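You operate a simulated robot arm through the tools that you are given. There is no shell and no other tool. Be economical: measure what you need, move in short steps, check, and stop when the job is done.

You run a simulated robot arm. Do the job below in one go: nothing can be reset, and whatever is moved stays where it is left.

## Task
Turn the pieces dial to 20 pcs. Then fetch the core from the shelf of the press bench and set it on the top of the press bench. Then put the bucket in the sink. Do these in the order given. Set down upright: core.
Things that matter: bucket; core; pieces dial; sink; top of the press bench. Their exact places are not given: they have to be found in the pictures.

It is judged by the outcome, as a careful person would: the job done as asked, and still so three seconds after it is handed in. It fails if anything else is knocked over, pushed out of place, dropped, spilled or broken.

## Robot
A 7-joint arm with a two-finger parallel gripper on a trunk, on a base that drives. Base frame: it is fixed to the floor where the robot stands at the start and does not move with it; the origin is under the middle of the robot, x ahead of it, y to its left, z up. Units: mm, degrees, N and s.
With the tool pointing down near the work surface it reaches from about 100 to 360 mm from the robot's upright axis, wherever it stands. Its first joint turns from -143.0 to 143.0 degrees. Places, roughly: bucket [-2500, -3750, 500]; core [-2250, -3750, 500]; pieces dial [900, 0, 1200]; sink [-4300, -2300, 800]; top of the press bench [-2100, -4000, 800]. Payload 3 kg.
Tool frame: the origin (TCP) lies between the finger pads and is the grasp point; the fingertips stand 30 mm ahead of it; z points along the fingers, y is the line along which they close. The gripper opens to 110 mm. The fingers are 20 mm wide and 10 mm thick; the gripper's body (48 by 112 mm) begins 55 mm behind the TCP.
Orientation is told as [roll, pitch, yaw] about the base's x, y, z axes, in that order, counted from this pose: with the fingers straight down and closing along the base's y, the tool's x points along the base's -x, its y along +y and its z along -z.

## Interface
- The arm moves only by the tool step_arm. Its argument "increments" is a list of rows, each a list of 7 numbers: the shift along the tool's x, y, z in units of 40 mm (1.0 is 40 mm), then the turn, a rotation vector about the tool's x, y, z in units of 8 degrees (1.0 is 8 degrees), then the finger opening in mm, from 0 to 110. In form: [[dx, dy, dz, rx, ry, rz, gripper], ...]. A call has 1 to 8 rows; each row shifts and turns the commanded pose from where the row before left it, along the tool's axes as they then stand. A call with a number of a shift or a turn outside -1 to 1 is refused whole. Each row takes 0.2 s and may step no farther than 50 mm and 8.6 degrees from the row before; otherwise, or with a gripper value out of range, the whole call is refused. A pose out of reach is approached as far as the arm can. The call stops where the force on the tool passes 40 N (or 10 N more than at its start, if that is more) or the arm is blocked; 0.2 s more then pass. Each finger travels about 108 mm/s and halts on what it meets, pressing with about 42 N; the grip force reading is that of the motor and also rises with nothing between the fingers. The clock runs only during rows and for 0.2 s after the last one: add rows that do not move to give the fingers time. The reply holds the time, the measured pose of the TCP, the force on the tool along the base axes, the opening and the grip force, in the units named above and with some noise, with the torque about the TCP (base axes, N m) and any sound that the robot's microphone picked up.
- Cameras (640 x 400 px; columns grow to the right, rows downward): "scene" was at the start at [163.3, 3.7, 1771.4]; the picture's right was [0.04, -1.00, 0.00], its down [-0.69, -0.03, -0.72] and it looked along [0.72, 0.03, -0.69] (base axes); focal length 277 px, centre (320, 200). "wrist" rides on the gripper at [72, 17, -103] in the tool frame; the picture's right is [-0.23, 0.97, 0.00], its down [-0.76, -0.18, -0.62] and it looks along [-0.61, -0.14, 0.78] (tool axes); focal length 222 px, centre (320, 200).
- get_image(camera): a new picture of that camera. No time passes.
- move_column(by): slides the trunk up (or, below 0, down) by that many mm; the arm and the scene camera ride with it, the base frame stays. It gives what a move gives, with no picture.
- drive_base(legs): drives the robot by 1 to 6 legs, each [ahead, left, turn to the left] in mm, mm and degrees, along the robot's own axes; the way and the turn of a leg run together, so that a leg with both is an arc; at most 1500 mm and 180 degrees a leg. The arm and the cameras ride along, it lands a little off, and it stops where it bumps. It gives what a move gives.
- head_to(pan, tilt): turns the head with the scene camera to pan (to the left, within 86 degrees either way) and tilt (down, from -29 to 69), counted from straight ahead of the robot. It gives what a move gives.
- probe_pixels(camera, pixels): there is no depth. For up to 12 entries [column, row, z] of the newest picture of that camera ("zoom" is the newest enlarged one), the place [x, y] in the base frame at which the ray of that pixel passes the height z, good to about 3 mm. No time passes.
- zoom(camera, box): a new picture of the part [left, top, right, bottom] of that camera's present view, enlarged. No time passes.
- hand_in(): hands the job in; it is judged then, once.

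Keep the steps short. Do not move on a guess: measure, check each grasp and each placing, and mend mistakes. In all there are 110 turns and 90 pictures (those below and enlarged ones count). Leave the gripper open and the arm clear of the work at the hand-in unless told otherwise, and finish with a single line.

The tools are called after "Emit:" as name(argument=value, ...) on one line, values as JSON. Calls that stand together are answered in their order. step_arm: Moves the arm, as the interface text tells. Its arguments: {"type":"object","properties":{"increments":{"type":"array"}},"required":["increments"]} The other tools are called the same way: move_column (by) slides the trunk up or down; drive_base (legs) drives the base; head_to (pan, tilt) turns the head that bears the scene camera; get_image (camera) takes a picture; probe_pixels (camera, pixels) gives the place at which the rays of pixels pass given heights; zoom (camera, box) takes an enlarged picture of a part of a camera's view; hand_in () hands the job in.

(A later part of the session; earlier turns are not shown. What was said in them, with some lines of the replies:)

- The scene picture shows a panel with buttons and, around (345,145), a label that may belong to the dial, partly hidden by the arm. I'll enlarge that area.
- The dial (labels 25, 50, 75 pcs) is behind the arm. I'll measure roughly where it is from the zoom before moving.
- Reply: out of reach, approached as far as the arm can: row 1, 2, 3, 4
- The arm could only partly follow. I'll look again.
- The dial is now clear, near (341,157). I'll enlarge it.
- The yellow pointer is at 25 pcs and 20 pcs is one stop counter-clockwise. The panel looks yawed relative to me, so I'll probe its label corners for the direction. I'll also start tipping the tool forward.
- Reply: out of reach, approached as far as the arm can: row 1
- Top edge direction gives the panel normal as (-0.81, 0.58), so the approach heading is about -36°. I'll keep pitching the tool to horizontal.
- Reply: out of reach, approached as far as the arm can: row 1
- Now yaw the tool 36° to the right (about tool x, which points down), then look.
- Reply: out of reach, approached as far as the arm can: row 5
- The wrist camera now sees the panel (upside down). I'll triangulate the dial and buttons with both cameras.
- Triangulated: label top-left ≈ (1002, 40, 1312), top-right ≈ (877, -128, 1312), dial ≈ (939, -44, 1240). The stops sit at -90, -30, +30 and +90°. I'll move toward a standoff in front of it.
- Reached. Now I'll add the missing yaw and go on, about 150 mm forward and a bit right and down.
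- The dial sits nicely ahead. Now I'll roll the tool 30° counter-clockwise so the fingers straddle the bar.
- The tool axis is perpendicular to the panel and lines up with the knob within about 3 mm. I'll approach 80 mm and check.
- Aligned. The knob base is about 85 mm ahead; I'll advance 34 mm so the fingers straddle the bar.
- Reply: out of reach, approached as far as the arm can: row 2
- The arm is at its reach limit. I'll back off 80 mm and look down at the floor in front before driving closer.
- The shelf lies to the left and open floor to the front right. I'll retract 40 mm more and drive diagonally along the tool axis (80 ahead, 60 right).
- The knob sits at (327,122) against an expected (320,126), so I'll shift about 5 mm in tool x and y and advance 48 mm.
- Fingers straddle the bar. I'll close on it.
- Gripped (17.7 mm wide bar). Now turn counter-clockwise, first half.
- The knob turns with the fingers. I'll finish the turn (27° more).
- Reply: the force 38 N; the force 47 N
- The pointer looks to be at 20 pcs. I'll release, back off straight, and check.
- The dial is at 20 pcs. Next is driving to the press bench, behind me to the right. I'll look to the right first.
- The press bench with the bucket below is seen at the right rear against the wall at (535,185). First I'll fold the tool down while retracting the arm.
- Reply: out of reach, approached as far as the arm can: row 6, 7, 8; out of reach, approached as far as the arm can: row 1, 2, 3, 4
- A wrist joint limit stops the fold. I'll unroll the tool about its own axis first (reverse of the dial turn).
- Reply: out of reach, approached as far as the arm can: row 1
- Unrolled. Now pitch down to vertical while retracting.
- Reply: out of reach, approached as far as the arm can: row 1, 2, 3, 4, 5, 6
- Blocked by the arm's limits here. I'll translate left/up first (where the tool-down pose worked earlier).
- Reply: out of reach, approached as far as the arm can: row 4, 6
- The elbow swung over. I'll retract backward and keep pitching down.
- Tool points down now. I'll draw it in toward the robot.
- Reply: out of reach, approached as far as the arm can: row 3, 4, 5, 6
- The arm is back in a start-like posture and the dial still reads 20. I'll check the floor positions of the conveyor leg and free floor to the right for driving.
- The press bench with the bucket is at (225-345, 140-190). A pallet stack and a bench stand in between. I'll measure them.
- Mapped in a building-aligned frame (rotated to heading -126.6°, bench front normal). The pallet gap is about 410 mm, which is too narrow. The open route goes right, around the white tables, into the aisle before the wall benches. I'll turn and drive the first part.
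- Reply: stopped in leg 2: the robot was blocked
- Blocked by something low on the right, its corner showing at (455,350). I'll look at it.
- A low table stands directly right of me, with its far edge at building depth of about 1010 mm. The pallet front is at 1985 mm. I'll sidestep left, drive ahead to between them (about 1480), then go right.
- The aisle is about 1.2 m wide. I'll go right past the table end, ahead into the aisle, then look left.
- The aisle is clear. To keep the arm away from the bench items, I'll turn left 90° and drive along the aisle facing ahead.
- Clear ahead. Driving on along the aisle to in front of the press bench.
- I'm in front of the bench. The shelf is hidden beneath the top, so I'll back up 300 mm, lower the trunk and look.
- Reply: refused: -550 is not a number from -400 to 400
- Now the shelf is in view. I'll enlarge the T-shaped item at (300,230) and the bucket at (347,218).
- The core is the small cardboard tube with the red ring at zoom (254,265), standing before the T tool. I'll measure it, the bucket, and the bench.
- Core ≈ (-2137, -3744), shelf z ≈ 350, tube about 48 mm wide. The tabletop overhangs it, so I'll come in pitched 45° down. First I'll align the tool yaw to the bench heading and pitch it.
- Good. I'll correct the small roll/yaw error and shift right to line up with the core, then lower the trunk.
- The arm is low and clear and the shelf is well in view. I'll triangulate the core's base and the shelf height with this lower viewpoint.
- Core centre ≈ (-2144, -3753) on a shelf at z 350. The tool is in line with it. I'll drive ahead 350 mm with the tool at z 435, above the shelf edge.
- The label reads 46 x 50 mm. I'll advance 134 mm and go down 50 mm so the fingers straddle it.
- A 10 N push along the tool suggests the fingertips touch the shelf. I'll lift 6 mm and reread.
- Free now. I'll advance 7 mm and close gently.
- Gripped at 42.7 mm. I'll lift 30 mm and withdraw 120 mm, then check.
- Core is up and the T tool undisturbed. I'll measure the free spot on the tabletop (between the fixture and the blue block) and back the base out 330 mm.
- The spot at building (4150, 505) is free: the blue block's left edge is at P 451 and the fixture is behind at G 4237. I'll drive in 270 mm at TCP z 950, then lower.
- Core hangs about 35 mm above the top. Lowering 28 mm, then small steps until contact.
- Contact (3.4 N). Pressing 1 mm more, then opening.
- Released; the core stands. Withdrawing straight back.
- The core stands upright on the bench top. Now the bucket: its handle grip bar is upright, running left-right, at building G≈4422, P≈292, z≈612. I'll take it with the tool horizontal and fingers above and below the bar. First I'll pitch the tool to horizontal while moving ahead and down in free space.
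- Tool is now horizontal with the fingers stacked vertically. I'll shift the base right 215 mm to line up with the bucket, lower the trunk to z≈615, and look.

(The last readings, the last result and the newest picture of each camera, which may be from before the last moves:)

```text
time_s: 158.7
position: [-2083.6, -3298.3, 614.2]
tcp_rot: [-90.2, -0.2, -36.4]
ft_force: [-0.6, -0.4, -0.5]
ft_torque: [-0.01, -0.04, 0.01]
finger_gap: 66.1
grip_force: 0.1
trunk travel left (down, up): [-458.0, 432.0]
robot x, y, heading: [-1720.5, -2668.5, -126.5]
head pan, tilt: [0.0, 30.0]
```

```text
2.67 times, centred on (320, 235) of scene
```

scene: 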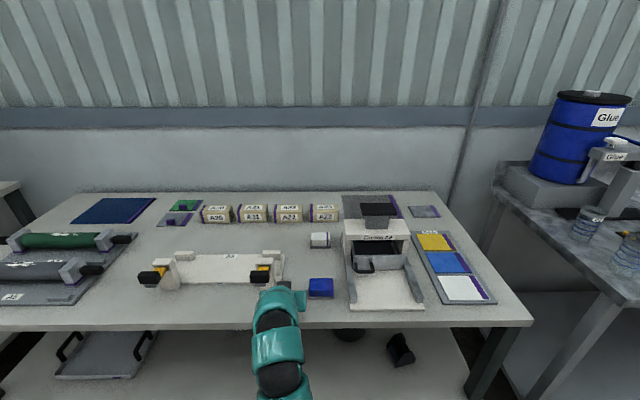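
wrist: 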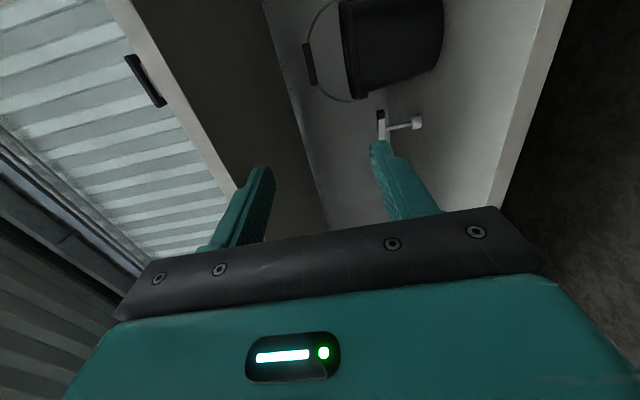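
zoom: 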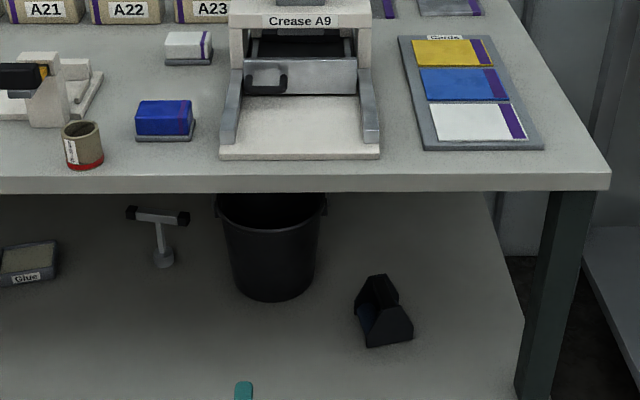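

The bar shows at (309,63) against an expected (320,62). It is in line sideways but about 27 mm higher (z≈641). I'll raise 27 mm and check the arm's own height profile before entering under the top.

Emit:
move_column(by=27)

Emit:
head_to(pan=0, tilt=55)

Emit:
get_image(camera="scene")

```text
time_s: 159.4
position: [-2083.0, -3299.8, 640.3]
tcp_rot: [-90.1, -0.2, -36.5]
ft_force: [0.1, 0.1, -0.5]
ft_torque: [-0.01, -0.02, 0.01]
finger_gap: 66.1
grip_force: 0.0
trunk travel left (down, up): [-485.0, 405.0]
robot x, y, heading: [-1722.8, -2664.1, -126.4]
head pan, tilt: [0.0, 30.0]
```

```text
time_s: 160.3
position: [-2082.8, -3298.7, 641.1]
tcp_rot: [-90.1, -0.1, -36.6]
ft_force: [0.4, 0.0, 0.3]
ft_torque: [0.01, -0.03, 0.02]
finger_gap: 66.0
grip_force: 0.0
trunk travel left (down, up): [-485.0, 405.0]
robot x, y, heading: [-1717.6, -2665.2, -126.5]
head pan, tilt: [0.0, 55.0]
```

```text
24 pictures are left
```

scene: 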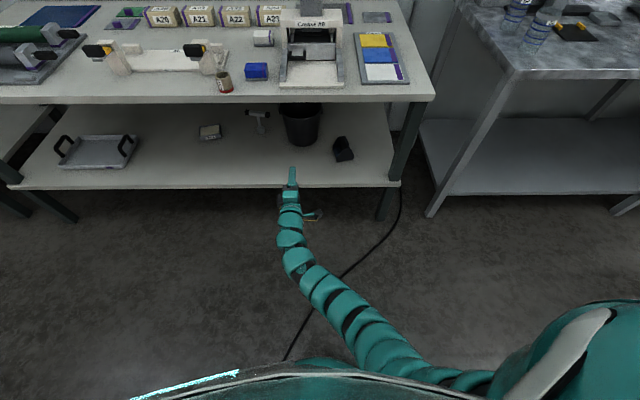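

The arm is stretched level and slim behind the gripper, so it fits under the top. I'll drive ahead 380 mm and look again.

Emit:
drive_base(legs=[[380, 0, 0]])

Emit:
get_image(camera="wrist")

```text
time_s: 162.7
position: [-2309.1, -3606.0, 640.2]
tcp_rot: [-90.0, -0.1, -36.4]
ft_force: [0.0, -0.4, -0.2]
ft_torque: [0.0, -0.01, -0.02]
finger_gap: 66.3
grip_force: 0.1
trunk travel left (down, up): [-485.0, 405.0]
robot x, y, heading: [-1947.9, -2971.1, -126.7]
head pan, tilt: [0.0, 55.0]
```

```text
23 pictures are left
```

wrist: 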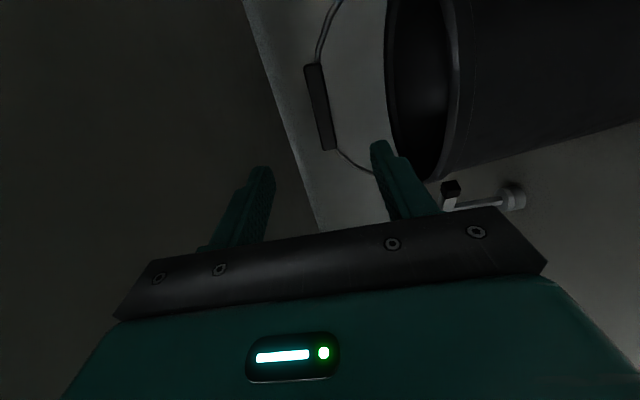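

Bar dead centre at (320,107), about 160 mm ahead; the rim is well below the lower finger. I'll drive 100 mm, then step the arm the rest.

Emit:
drive_base(legs=[[100, 0, 0]])

Emit:
get_image(camera="wrist")

```text
time_s: 163.9
position: [-2369.3, -3686.8, 640.6]
tcp_rot: [-90.0, -0.1, -36.5]
ft_force: [-0.6, 0.1, 0.5]
ft_torque: [0.01, -0.01, 0.0]
finger_gap: 65.9
grip_force: 0.1
trunk travel left (down, up): [-485.0, 405.0]
robot x, y, heading: [-2007.9, -3050.4, -126.4]
head pan, tilt: [0.0, 55.0]
```

```text
22 pictures are left
```

wrist: 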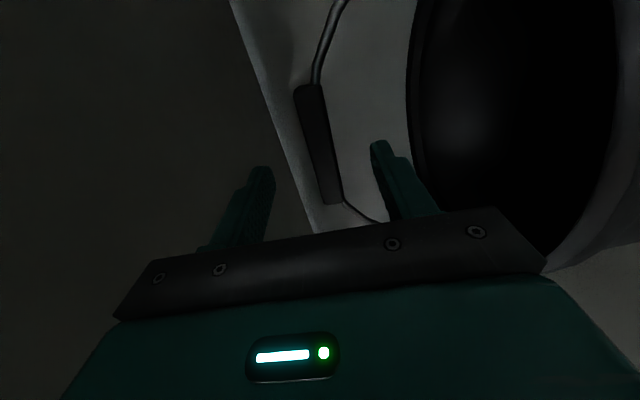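

Right on line (143 vs expected 142). Advancing the last 60 mm.

Emit:
step_arm(increments=[[0, 0, 0.5, 0, 0, 0, 66], [0, 0, 0.5, 0, 0, 0, 66], [0, 0, 0.5, 0, 0, 0, 66]])

Emit:
get_image(camera="wrist")

```text
time_s: 164.7
position: [-2405.4, -3734.6, 641.1]
tcp_rot: [-90.0, -0.1, -36.5]
ft_force: [-0.7, -0.7, 0.3]
ft_torque: [0.03, -0.01, -0.02]
finger_gap: 65.9
grip_force: 0.1
trunk travel left (down, up): [-485.0, 405.0]
robot x, y, heading: [-2007.6, -3048.7, -126.4]
head pan, tilt: [0.0, 55.0]
```

```text
21 pictures are left
```

wrist: 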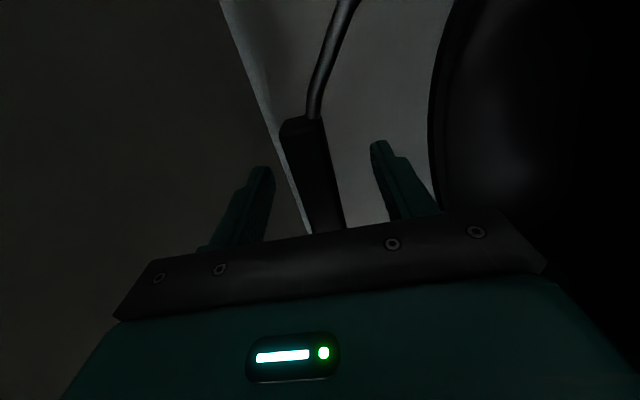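

The bar lies between the fingers. Closing.

Emit:
step_arm(increments=[[0, 0, 0, 0, 0, 0, 40], [0, 0, 0, 0, 0, 0, 20], [0, 0, 0, 0, 0, 0, 0], [0, 0, 0, 0, 0, 0, 0]])

Emit:
move_column(by=15)

```text
time_s: 165.7
position: [-2405.8, -3735.2, 640.6]
tcp_rot: [-90.0, -0.1, -36.4]
ft_force: [1.0, 0.9, -0.1]
ft_torque: [-0.02, 0.04, 0.02]
finger_gap: 17.5
grip_force: 42.1
trunk travel left (down, up): [-485.0, 405.0]
robot x, y, heading: [-2007.7, -3051.5, -126.4]
head pan, tilt: [0.0, 55.0]
```

```text
time_s: 166.3
position: [-2404.7, -3734.8, 655.9]
tcp_rot: [-89.9, -0.1, -36.4]
ft_force: [-1.1, -0.4, -3.0]
ft_torque: [-0.02, 0.05, 0.0]
finger_gap: 17.4
grip_force: 42.0
trunk travel left (down, up): [-500.0, 390.0]
robot x, y, heading: [-2009.0, -3049.0, -126.5]
head pan, tilt: [0.0, 55.0]
```

Lifted with a 3 N load (light bucket). I'll raise 15 mm more and back straight out.

Emit:
move_column(by=15)

Emit:
drive_base(legs=[[-260, 0, 0], [-260, 0, 0]])

Emit:
get_image(camera="scene")

```text
time_s: 166.9
position: [-2404.7, -3734.7, 669.6]
tcp_rot: [-90.0, -0.2, -36.4]
ft_force: [0.3, -0.4, -3.5]
ft_torque: [-0.07, 0.03, -0.02]
finger_gap: 17.2
grip_force: 42.4
trunk travel left (down, up): [-515.0, 375.0]
robot x, y, heading: [-2010.1, -3050.3, -126.5]
head pan, tilt: [0.0, 55.0]
```

```text
time_s: 170.3
position: [-2089.7, -3313.5, 671.4]
tcp_rot: [-90.1, -0.1, -36.2]
ft_force: [1.3, 0.0, -4.0]
ft_torque: [-0.04, 0.02, 0.0]
finger_gap: 17.4
grip_force: 42.2
trunk travel left (down, up): [-515.0, 375.0]
robot x, y, heading: [-1698.0, -2631.1, -126.1]
head pan, tilt: [0.0, 55.0]
```

```text
20 pictures are left
```

scene: 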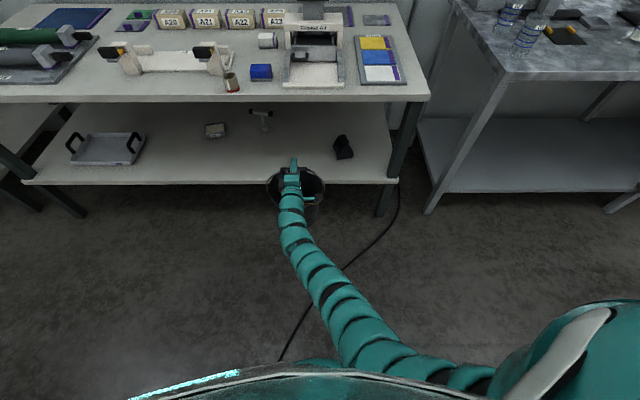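

Bucket is in hand and nothing else disturbed. To clear bench heights I'll raise the trunk fully (375 mm) and the arm by about 190 mm.

Emit:
move_column(by=370)

Emit:
step_arm(increments=[[0, -0.6, 0, 0, 0, 0, 0], [0, -0.8, 0, 0, 0, 0, 0], [0, -0.8, 0, 0, 0, 0, 0], [0, -0.8, 0, 0, 0, 0, 0], [0, -0.8, 0, 0, 0, 0, 0], [0, -0.8, 0, 0, 0, 0, 0]])

Emit:
drive_base(legs=[[0, 0, -90.3]])

Emit:
head_to(pan=0, tilt=40)

Emit:
get_image(camera="scene")

```text
time_s: 173.9
position: [-2090.7, -3313.7, 1041.6]
tcp_rot: [-90.0, -0.1, -36.1]
ft_force: [-0.6, -0.6, -3.3]
ft_torque: [-0.06, -0.01, 0.01]
finger_gap: 17.3
grip_force: 41.8
trunk travel left (down, up): [-885.0, 5.0]
robot x, y, heading: [-1699.7, -2630.2, -126.4]
head pan, tilt: [0.0, 55.0]
```

```text
time_s: 175.3
position: [-2089.7, -3314.4, 1225.3]
tcp_rot: [-89.9, -0.1, -36.1]
ft_force: [0.0, -0.6, -3.4]
ft_torque: [-0.01, 0.03, 0.03]
finger_gap: 17.5
grip_force: 42.5
trunk travel left (down, up): [-885.0, 5.0]
robot x, y, heading: [-1699.6, -2629.6, -126.3]
head pan, tilt: [0.0, 55.0]
```

```text
time_s: 179.5
position: [-2382.4, -2233.1, 1226.5]
tcp_rot: [-90.0, -0.2, -126.2]
ft_force: [0.7, -0.5, -3.1]
ft_torque: [0.0, 0.04, 0.02]
finger_gap: 17.4
grip_force: 42.0
trunk travel left (down, up): [-885.0, 5.0]
robot x, y, heading: [-1700.8, -2628.4, 143.7]
head pan, tilt: [0.0, 55.0]
```

```text
time_s: 180.2
position: [-2382.9, -2234.4, 1225.2]
tcp_rot: [-90.0, -0.2, -126.2]
ft_force: [-0.1, 0.5, -2.4]
ft_torque: [0.0, -0.01, 0.01]
finger_gap: 17.4
grip_force: 42.1
trunk travel left (down, up): [-885.0, 5.0]
robot x, y, heading: [-1700.6, -2626.9, 143.8]
head pan, tilt: [0.0, 40.0]
```

```text
19 pictures are left
```

scene: 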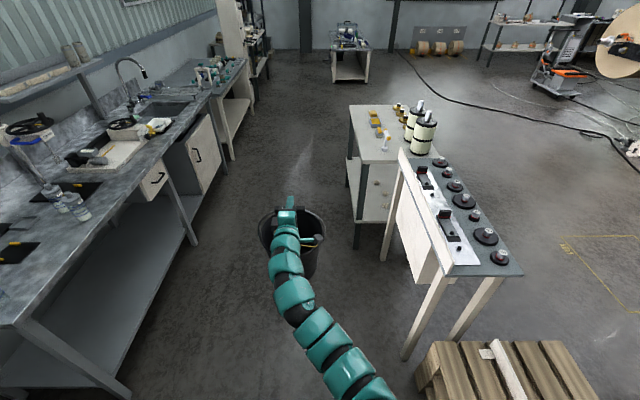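

The aisle ahead is clear. I'll slide left 380 mm into its middle and drive ahead to beyond the tables' far end.

Emit:
drive_base(legs=[[0, 380, 0], [1000, 0, 0], [1000, 0, 0], [1050, 0, 0]])

Emit:
drive_base(legs=[[0, -450, 0], [0, 0, 90]])

Emit:
head_to(pan=25, tilt=35)

Emit:
get_image(camera="scene")

```text
time_s: 197.3
position: [-5040.9, -694.3, 1224.3]
tcp_rot: [-89.9, -0.1, -127.6]
ft_force: [-0.6, 0.0, -3.1]
ft_torque: [0.01, 0.04, 0.02]
finger_gap: 17.6
grip_force: 42.3
trunk travel left (down, up): [-885.0, 5.0]
robot x, y, heading: [-4363.7, -1102.2, 142.3]
head pan, tilt: [0.0, 40.0]
```

```text
time_s: 203.8
position: [-4506.7, -1415.4, 1223.4]
tcp_rot: [-90.0, -0.1, -38.5]
ft_force: [-0.6, -1.4, -3.0]
ft_torque: [-0.05, 0.03, 0.0]
finger_gap: 17.1
grip_force: 42.0
trunk travel left (down, up): [-885.0, 5.0]
robot x, y, heading: [-4088.2, -747.4, -128.5]
head pan, tilt: [0.0, 40.0]
```

```text
time_s: 204.7
position: [-4507.2, -1414.0, 1224.7]
tcp_rot: [-89.9, -0.1, -38.5]
ft_force: [0.3, -0.4, -3.6]
ft_torque: [-0.06, 0.02, 0.03]
finger_gap: 17.3
grip_force: 41.8
trunk travel left (down, up): [-885.0, 5.0]
robot x, y, heading: [-4084.6, -742.9, -128.7]
head pan, tilt: [25.0, 35.0]
```

```text
18 pictures are left
```

scene: 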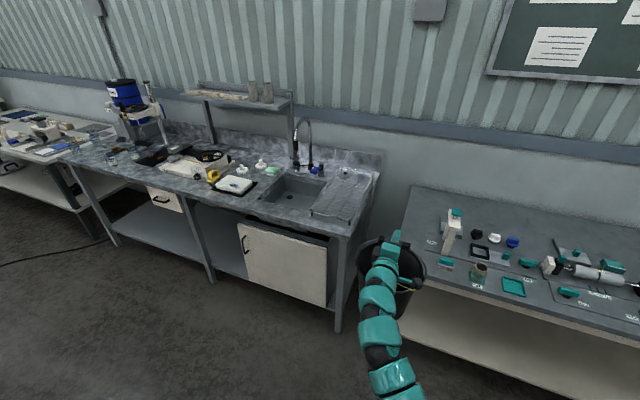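

The sink is at (293,190). I'll enlarge and measure it.

Emit:
zoom(camera="scene", box=[220, 110, 400, 222])

```text
3.56 times, centred on (310, 166) of scene
```

zoom: 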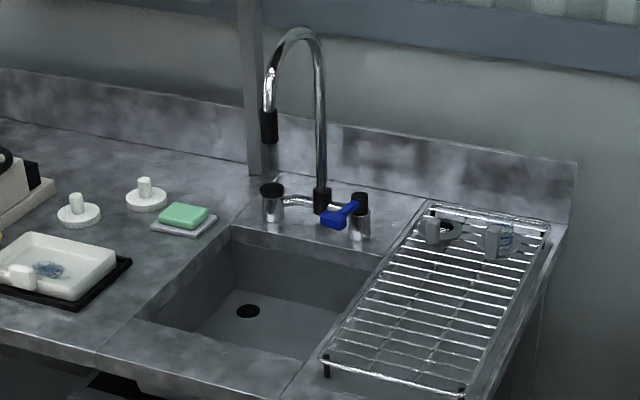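

Emit:
probe_pixels(camera="zoom", pixels=[[232, 226, 815], [383, 262, 815], [138, 320, 815], [300, 362, 815], [97, 353, 815], [458, 398, 815], [322, 200, 815], [268, 140, 1000], [320, 365, 830], [430, 205, 840], [248, 311, 650], [320, 365, 860]])

Emit:
get_image(camera="wrist")

```text
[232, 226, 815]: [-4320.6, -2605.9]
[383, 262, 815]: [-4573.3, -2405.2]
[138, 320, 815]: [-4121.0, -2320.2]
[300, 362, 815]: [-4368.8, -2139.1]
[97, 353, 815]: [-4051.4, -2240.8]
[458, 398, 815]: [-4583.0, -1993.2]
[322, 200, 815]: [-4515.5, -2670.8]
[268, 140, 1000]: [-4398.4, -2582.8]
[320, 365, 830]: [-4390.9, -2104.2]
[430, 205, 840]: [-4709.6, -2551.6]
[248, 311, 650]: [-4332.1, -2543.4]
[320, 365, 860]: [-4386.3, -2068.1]
```

```text
16 pictures are left
```

wrist: 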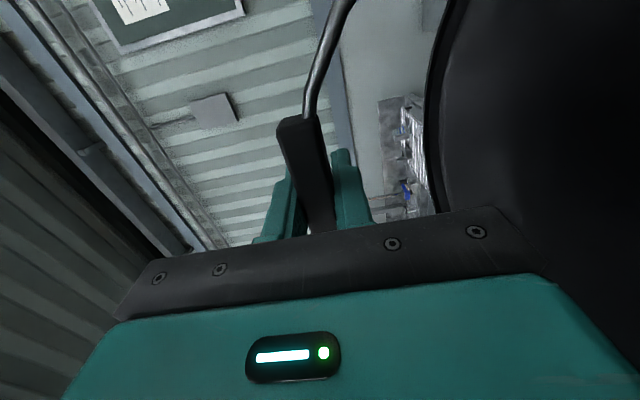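

Basin measured: G 4320–4662, P -2235…-1920 (centre P -2078), edge z≈815. The faucet spout is over the rear at G≈4636. I'll set the bucket at G≈4450, P≈-2078. First I'll straighten the heading and come alongside, staying in front of the bench.

Emit:
drive_base(legs=[[0, 0, 2.1], [250, 0, 0], [0, 665, 0]])

Emit:
head_to(pan=0, tilt=42)

Emit:
get_image(camera="scene")

```text
time_s: 210.2
position: [-4096.2, -2025.9, 1225.3]
tcp_rot: [-90.0, -0.1, -36.3]
ft_force: [-0.4, 0.8, -2.6]
ft_torque: [0.02, -0.03, -0.02]
finger_gap: 17.1
grip_force: 41.8
trunk travel left (down, up): [-885.0, 5.0]
robot x, y, heading: [-3699.1, -1344.2, -126.5]
head pan, tilt: [25.0, 35.0]
```

```text
time_s: 211.1
position: [-4097.0, -2026.1, 1225.5]
tcp_rot: [-90.0, -0.1, -36.3]
ft_force: [0.1, -0.2, -3.7]
ft_torque: [-0.04, 0.01, -0.01]
finger_gap: 17.4
grip_force: 42.4
trunk travel left (down, up): [-885.0, 5.0]
robot x, y, heading: [-3701.8, -1342.7, -126.4]
head pan, tilt: [0.0, 42.0]
```

```text
15 pictures are left
```

scene: 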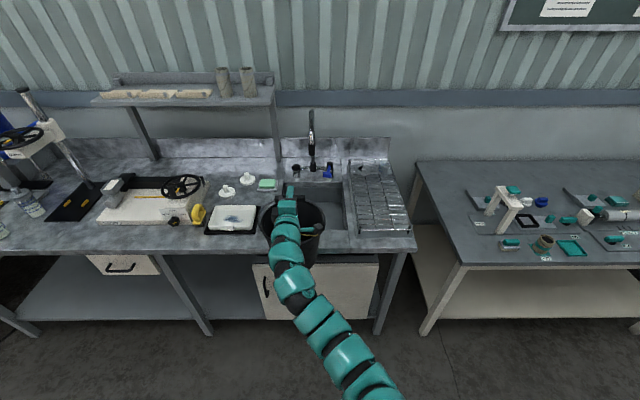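

Emit:
zoom(camera="scene", box=[240, 100, 420, 260])

Emit:
probe_pixels(camera="scene", pixels=[[349, 233, 815], [343, 183, 815], [380, 250, 815], [312, 166, 815], [330, 222, 660], [311, 158, 1085], [349, 233, 835]])

```text
2.50 times, centred on (330, 180) of scene
```

zoom: 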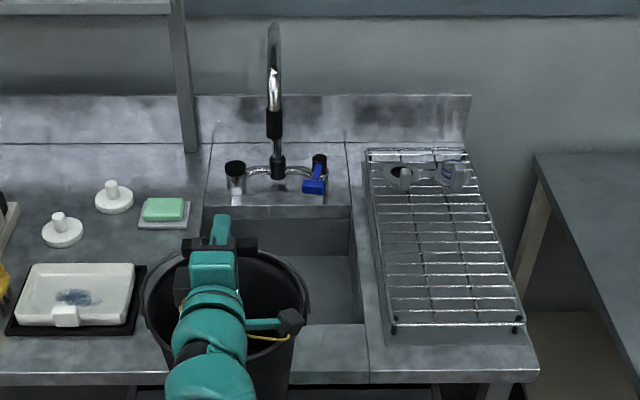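

```text
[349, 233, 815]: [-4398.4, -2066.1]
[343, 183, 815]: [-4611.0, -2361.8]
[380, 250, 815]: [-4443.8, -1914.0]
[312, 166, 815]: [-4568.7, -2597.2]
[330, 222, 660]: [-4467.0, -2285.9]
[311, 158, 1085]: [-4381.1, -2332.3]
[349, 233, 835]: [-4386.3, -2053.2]
```

Comparing the two viewpoints, the sink bench top is actually at z≈898. The basin is G 4222–4540, P -2287…-1993 (centre P -2140), and the spout tip is at about (G 4440, z 1123). So I must lower the bucket in at the front of the basin, then slide it slightly under the spout. First I'll go 58 mm right and 200 mm ahead with the bottom at z≈944.

Emit:
drive_base(legs=[[0, -58, 0], [195, 0, 0]])

Emit:
zoom(camera="scene", box=[220, 130, 420, 290])

Emit:
get_image(camera="wrist")

```text
time_s: 213.2
position: [-4259.9, -2149.1, 1224.0]
tcp_rot: [-89.9, 0.0, -36.4]
ft_force: [-0.4, 0.0, -2.8]
ft_torque: [-0.06, 0.03, 0.0]
finger_gap: 17.3
grip_force: 42.2
trunk travel left (down, up): [-885.0, 5.0]
robot x, y, heading: [-3861.7, -1463.7, -126.5]
head pan, tilt: [0.0, 42.0]
```

```text
2.50 times, centred on (320, 210) of scene
```

zoom: 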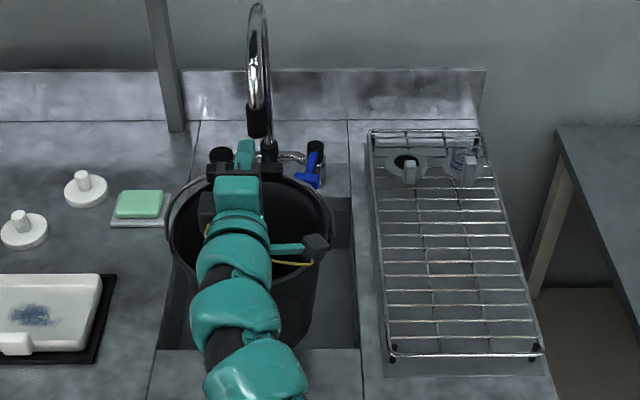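

```text
12 pictures are left
```

wrist: 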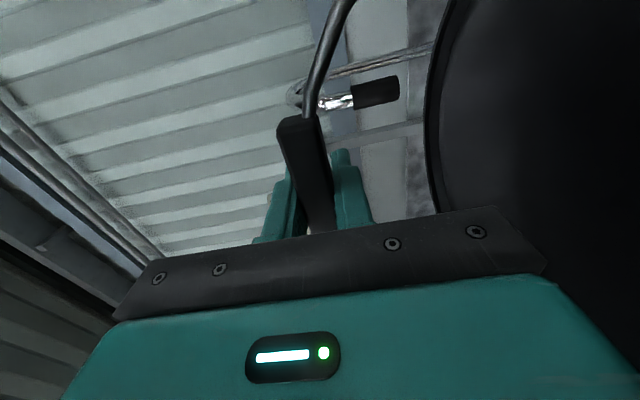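

Sideways centred (P -2140). The rim is at z≈1121 and spout tip at z≈1127, 70 mm further back. I'll advance 45 mm and lower by trunk 60 mm in two parts, watching the load.

Emit:
step_arm(increments=[[0, 0, 0.38, 0, 0, 0, 0], [0, 0, 0.38, 0, 0, 0, 0], [0, 0, 0.38, 0, 0, 0, 0], [0, 0, 0, 0, 0, 0, 0]])

Emit:
move_column(by=-35)

Emit:
move_column(by=-25)

Emit:
zoom(camera="scene", box=[220, 130, 420, 290])

```text
time_s: 214.2
position: [-4287.4, -2184.9, 1225.5]
tcp_rot: [-90.0, -0.2, -36.5]
ft_force: [0.8, 0.7, -2.6]
ft_torque: [-0.01, 0.03, 0.02]
finger_gap: 16.9
grip_force: 42.0
trunk travel left (down, up): [-885.0, 5.0]
robot x, y, heading: [-3864.3, -1470.4, -126.6]
head pan, tilt: [0.0, 42.0]
```

```text
time_s: 215.0
position: [-4286.8, -2185.7, 1190.5]
tcp_rot: [-90.0, -0.1, -36.4]
ft_force: [0.1, -0.1, -3.0]
ft_torque: [-0.04, 0.03, 0.0]
finger_gap: 17.1
grip_force: 41.9
trunk travel left (down, up): [-850.0, 40.0]
robot x, y, heading: [-3868.4, -1462.8, -126.3]
head pan, tilt: [0.0, 42.0]
```

```text
time_s: 215.7
position: [-4286.4, -2185.4, 1169.6]
tcp_rot: [-90.3, 0.0, -36.4]
ft_force: [-3.4, -5.5, 20.3]
ft_torque: [0.03, -0.12, -0.03]
finger_gap: 17.1
grip_force: 41.7
trunk travel left (down, up): [-825.0, 65.0]
robot x, y, heading: [-3863.0, -1466.7, -126.5]
head pan, tilt: [0.0, 42.0]
```

```text
2.50 times, centred on (320, 210) of scene
```

zoom: 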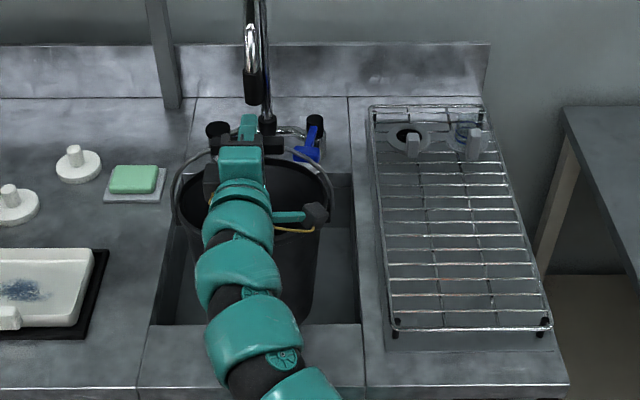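

It touched: 20 N up with a push toward the wall, so the base caught the front lip. I'll raise 22 mm, advance 45 mm (the rim is now well below the spout tip), and lower again in small parts.

Emit:
move_column(by=22)

Emit:
step_arm(increments=[[0, 0, 0.38, 0, 0, 0, 0], [0, 0, 0.38, 0, 0, 0, 0], [0, 0, 0.38, 0, 0, 0, 0], [0, 0, 0, 0, 0, 0, 0]])

Emit:
get_image(camera="wrist")

Emit:
zoom(camera="scene", box=[220, 130, 420, 290])

```text
time_s: 216.4
position: [-4287.1, -2185.3, 1186.0]
tcp_rot: [-89.9, -0.1, -36.4]
ft_force: [0.1, -0.5, -2.5]
ft_torque: [-0.04, 0.04, -0.01]
finger_gap: 17.2
grip_force: 42.2
trunk travel left (down, up): [-847.0, 43.0]
robot x, y, heading: [-3863.8, -1467.6, -126.6]
head pan, tilt: [0.0, 42.0]
```

```text
time_s: 217.4
position: [-4314.1, -2222.0, 1187.7]
tcp_rot: [-90.0, -0.1, -36.4]
ft_force: [0.4, 1.3, -3.4]
ft_torque: [-0.04, 0.04, 0.0]
finger_gap: 17.3
grip_force: 41.8
trunk travel left (down, up): [-847.0, 43.0]
robot x, y, heading: [-3863.9, -1463.1, -126.3]
head pan, tilt: [0.0, 42.0]
```

```text
10 pictures are left
```

wrist: 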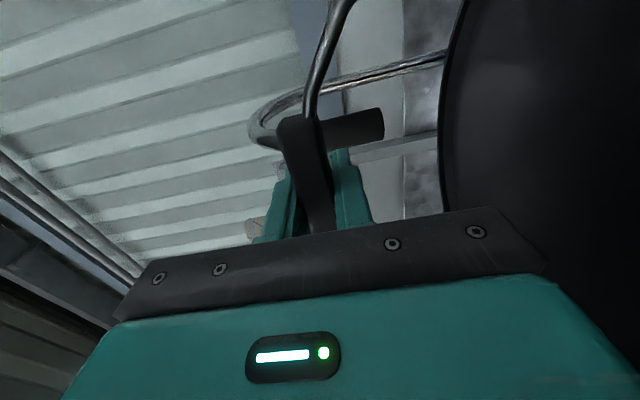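

```text
2.50 times, centred on (320, 210) of scene
```

zoom: 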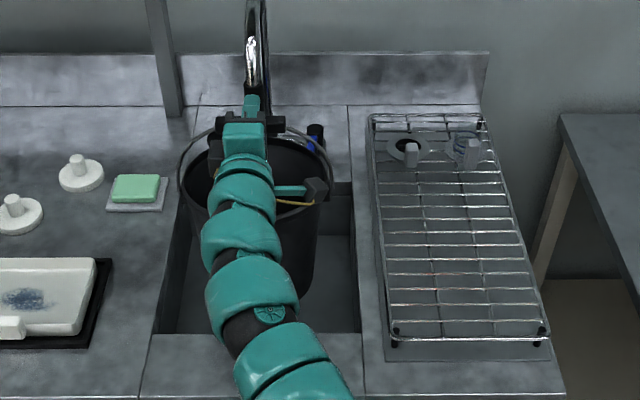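

The spout tip is about 65 mm beyond the fingertips, so it's clear. Lowering in parts.

Emit:
move_column(by=-30)

Emit:
move_column(by=-30)

```text
time_s: 218.1
position: [-4313.2, -2222.3, 1156.8]
tcp_rot: [-90.1, -0.1, -36.3]
ft_force: [0.0, 0.6, -2.7]
ft_torque: [-0.03, 0.02, -0.03]
finger_gap: 17.2
grip_force: 42.2
trunk travel left (down, up): [-817.0, 73.0]
robot x, y, heading: [-3863.8, -1464.4, -126.3]
head pan, tilt: [0.0, 42.0]
```

```text
time_s: 218.9
position: [-4314.1, -2223.3, 1127.0]
tcp_rot: [-90.0, -0.1, -36.4]
ft_force: [0.0, 0.8, -4.0]
ft_torque: [-0.02, 0.04, 0.01]
finger_gap: 17.0
grip_force: 42.1
trunk travel left (down, up): [-787.0, 103.0]
robot x, y, heading: [-3862.9, -1465.6, -126.5]
head pan, tilt: [0.0, 42.0]
```

Bucket bottom is now inside the basin, load unchanged. Continuing.

Emit:
move_column(by=-30)

Emit:
move_column(by=-25)

Emit:
zoom(camera="scene", box=[220, 110, 420, 270])

```text
time_s: 219.6
position: [-4314.4, -2222.4, 1096.1]
tcp_rot: [-90.0, -0.2, -36.3]
ft_force: [-0.2, 0.2, -2.6]
ft_torque: [-0.05, 0.04, 0.04]
finger_gap: 17.1
grip_force: 42.3
trunk travel left (down, up): [-757.0, 133.0]
robot x, y, heading: [-3868.1, -1465.1, -126.3]
head pan, tilt: [0.0, 42.0]
```

```text
time_s: 220.3
position: [-4313.8, -2222.5, 1071.8]
tcp_rot: [-90.0, 0.0, -36.4]
ft_force: [0.1, 0.5, -3.1]
ft_torque: [-0.02, 0.02, -0.01]
finger_gap: 17.1
grip_force: 41.5
trunk travel left (down, up): [-732.0, 158.0]
robot x, y, heading: [-3867.3, -1465.2, -126.9]
head pan, tilt: [0.0, 42.0]
```

```text
2.50 times, centred on (320, 190) of scene
```

zoom: 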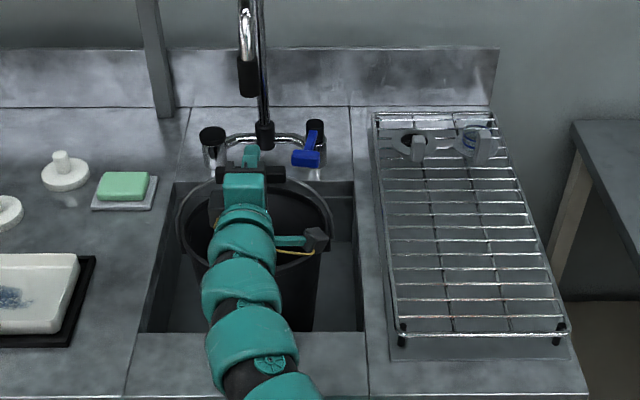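

Well inside. Small lowering steps until it bears on the basin floor.

Emit:
move_column(by=-15)

Emit:
move_column(by=-10)

Emit:
move_column(by=-8)

```text
time_s: 221.0
position: [-4313.0, -2222.3, 1057.4]
tcp_rot: [-90.0, -0.1, -36.4]
ft_force: [-0.3, 0.3, -3.3]
ft_torque: [-0.02, 0.01, 0.01]
finger_gap: 17.0
grip_force: 42.3
trunk travel left (down, up): [-717.0, 173.0]
robot x, y, heading: [-3861.8, -1460.5, -126.3]
head pan, tilt: [0.0, 42.0]
```

```text
time_s: 221.6
position: [-4314.2, -2221.3, 1047.7]
tcp_rot: [-90.0, -0.1, -36.4]
ft_force: [0.1, 0.6, -3.6]
ft_torque: [-0.02, 0.04, 0.0]
finger_gap: 17.2
grip_force: 41.7
trunk travel left (down, up): [-707.0, 183.0]
robot x, y, heading: [-3859.1, -1464.4, -126.4]
head pan, tilt: [0.0, 42.0]
```

```text
time_s: 222.1
position: [-4314.6, -2222.7, 1040.1]
tcp_rot: [-90.0, 0.0, -36.4]
ft_force: [-1.3, -1.3, 0.6]
ft_torque: [-0.08, 0.25, 0.05]
finger_gap: 16.6
grip_force: 41.6
trunk travel left (down, up): [-699.0, 191.0]
robot x, y, heading: [-3863.0, -1463.4, -126.6]
head pan, tilt: [0.0, 42.0]
```

Load is now borne by the basin (Fz ≈ 0). Opening.

Emit:
step_arm(increments=[[0, 0, 0, 0, 0, 0, 30], [0, 0, 0, 0, 0, 0, 60], [0, 0, 0, 0, 0, 0, 60]])

Emit:
get_image(camera="wrist")

```text
time_s: 222.9
position: [-4315.1, -2220.9, 1039.0]
tcp_rot: [-90.1, 0.0, -36.5]
ft_force: [0.3, 0.1, -0.1]
ft_torque: [-0.01, -0.02, 0.02]
finger_gap: 60.1
grip_force: 0.0
trunk travel left (down, up): [-699.0, 191.0]
robot x, y, heading: [-3861.3, -1465.5, -126.5]
head pan, tilt: [0.0, 42.0]
```

```text
7 pictures are left
```

wrist: 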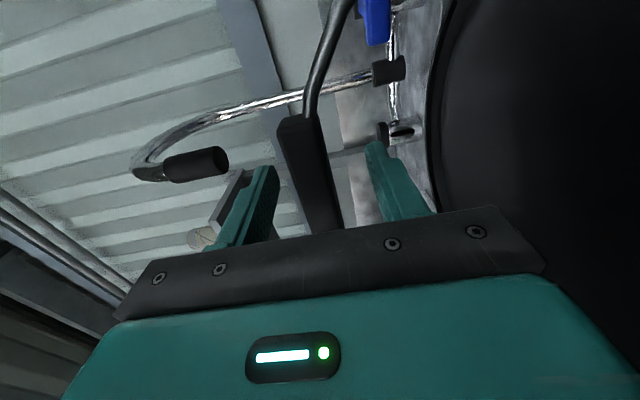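

The handle stays upright, free between the fingers. Backing straight off.

Emit:
step_arm(increments=[[0, 0, -0.6, 0, 0, 0, 60], [0, 0, -0.8, 0, 0, 0, 60], [0, 0, -0.8, 0, 0, 0, 60], [0, 0, -0.6, 0, 0, 0, 60]])

Emit:
drive_base(legs=[[-250, 0, 0]])

Emit:
zoom(camera="scene", box=[200, 100, 440, 270])

```text
time_s: 223.9
position: [-4247.3, -2130.5, 1039.4]
tcp_rot: [-90.0, -0.1, -36.4]
ft_force: [-0.1, 0.1, 0.3]
ft_torque: [-0.01, 0.0, -0.03]
finger_gap: 60.0
grip_force: 0.2
trunk travel left (down, up): [-699.0, 191.0]
robot x, y, heading: [-3863.9, -1463.8, -126.3]
head pan, tilt: [0.0, 42.0]
```

```text
time_s: 225.7
position: [-4098.7, -1930.8, 1040.3]
tcp_rot: [-90.1, -0.1, -36.4]
ft_force: [0.6, 0.4, 0.5]
ft_torque: [0.02, 0.04, -0.01]
finger_gap: 59.7
grip_force: 0.0
trunk travel left (down, up): [-699.0, 191.0]
robot x, y, heading: [-3716.7, -1265.3, -126.2]
head pan, tilt: [0.0, 42.0]
```

```text
2.35 times, centred on (320, 185) of scene
```

zoom: 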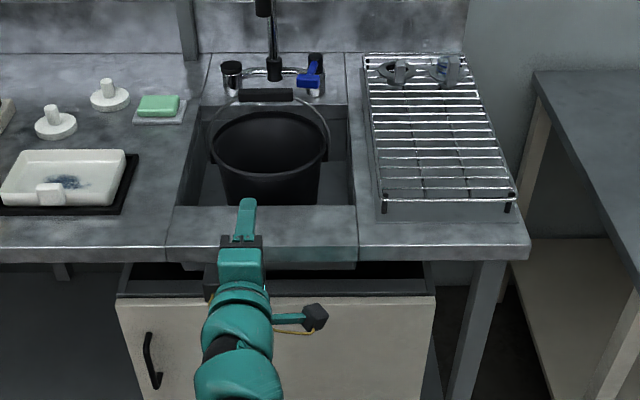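

The bucket stands upright in the sink with nothing else disturbed. The gripper is open and clear of the work. The dial was confirmed at 20 pcs and the core upright on the press bench top. Handing in.

Emit:
hand_in()

```text
The job is handed in.
```

The pieces dial is at 20 pcs, the core stands upright on the press bench top, and the bucket stands in the sink. The base once bumped a low table near the dial and stopped; I saw no sign the table moved but did not check its position.
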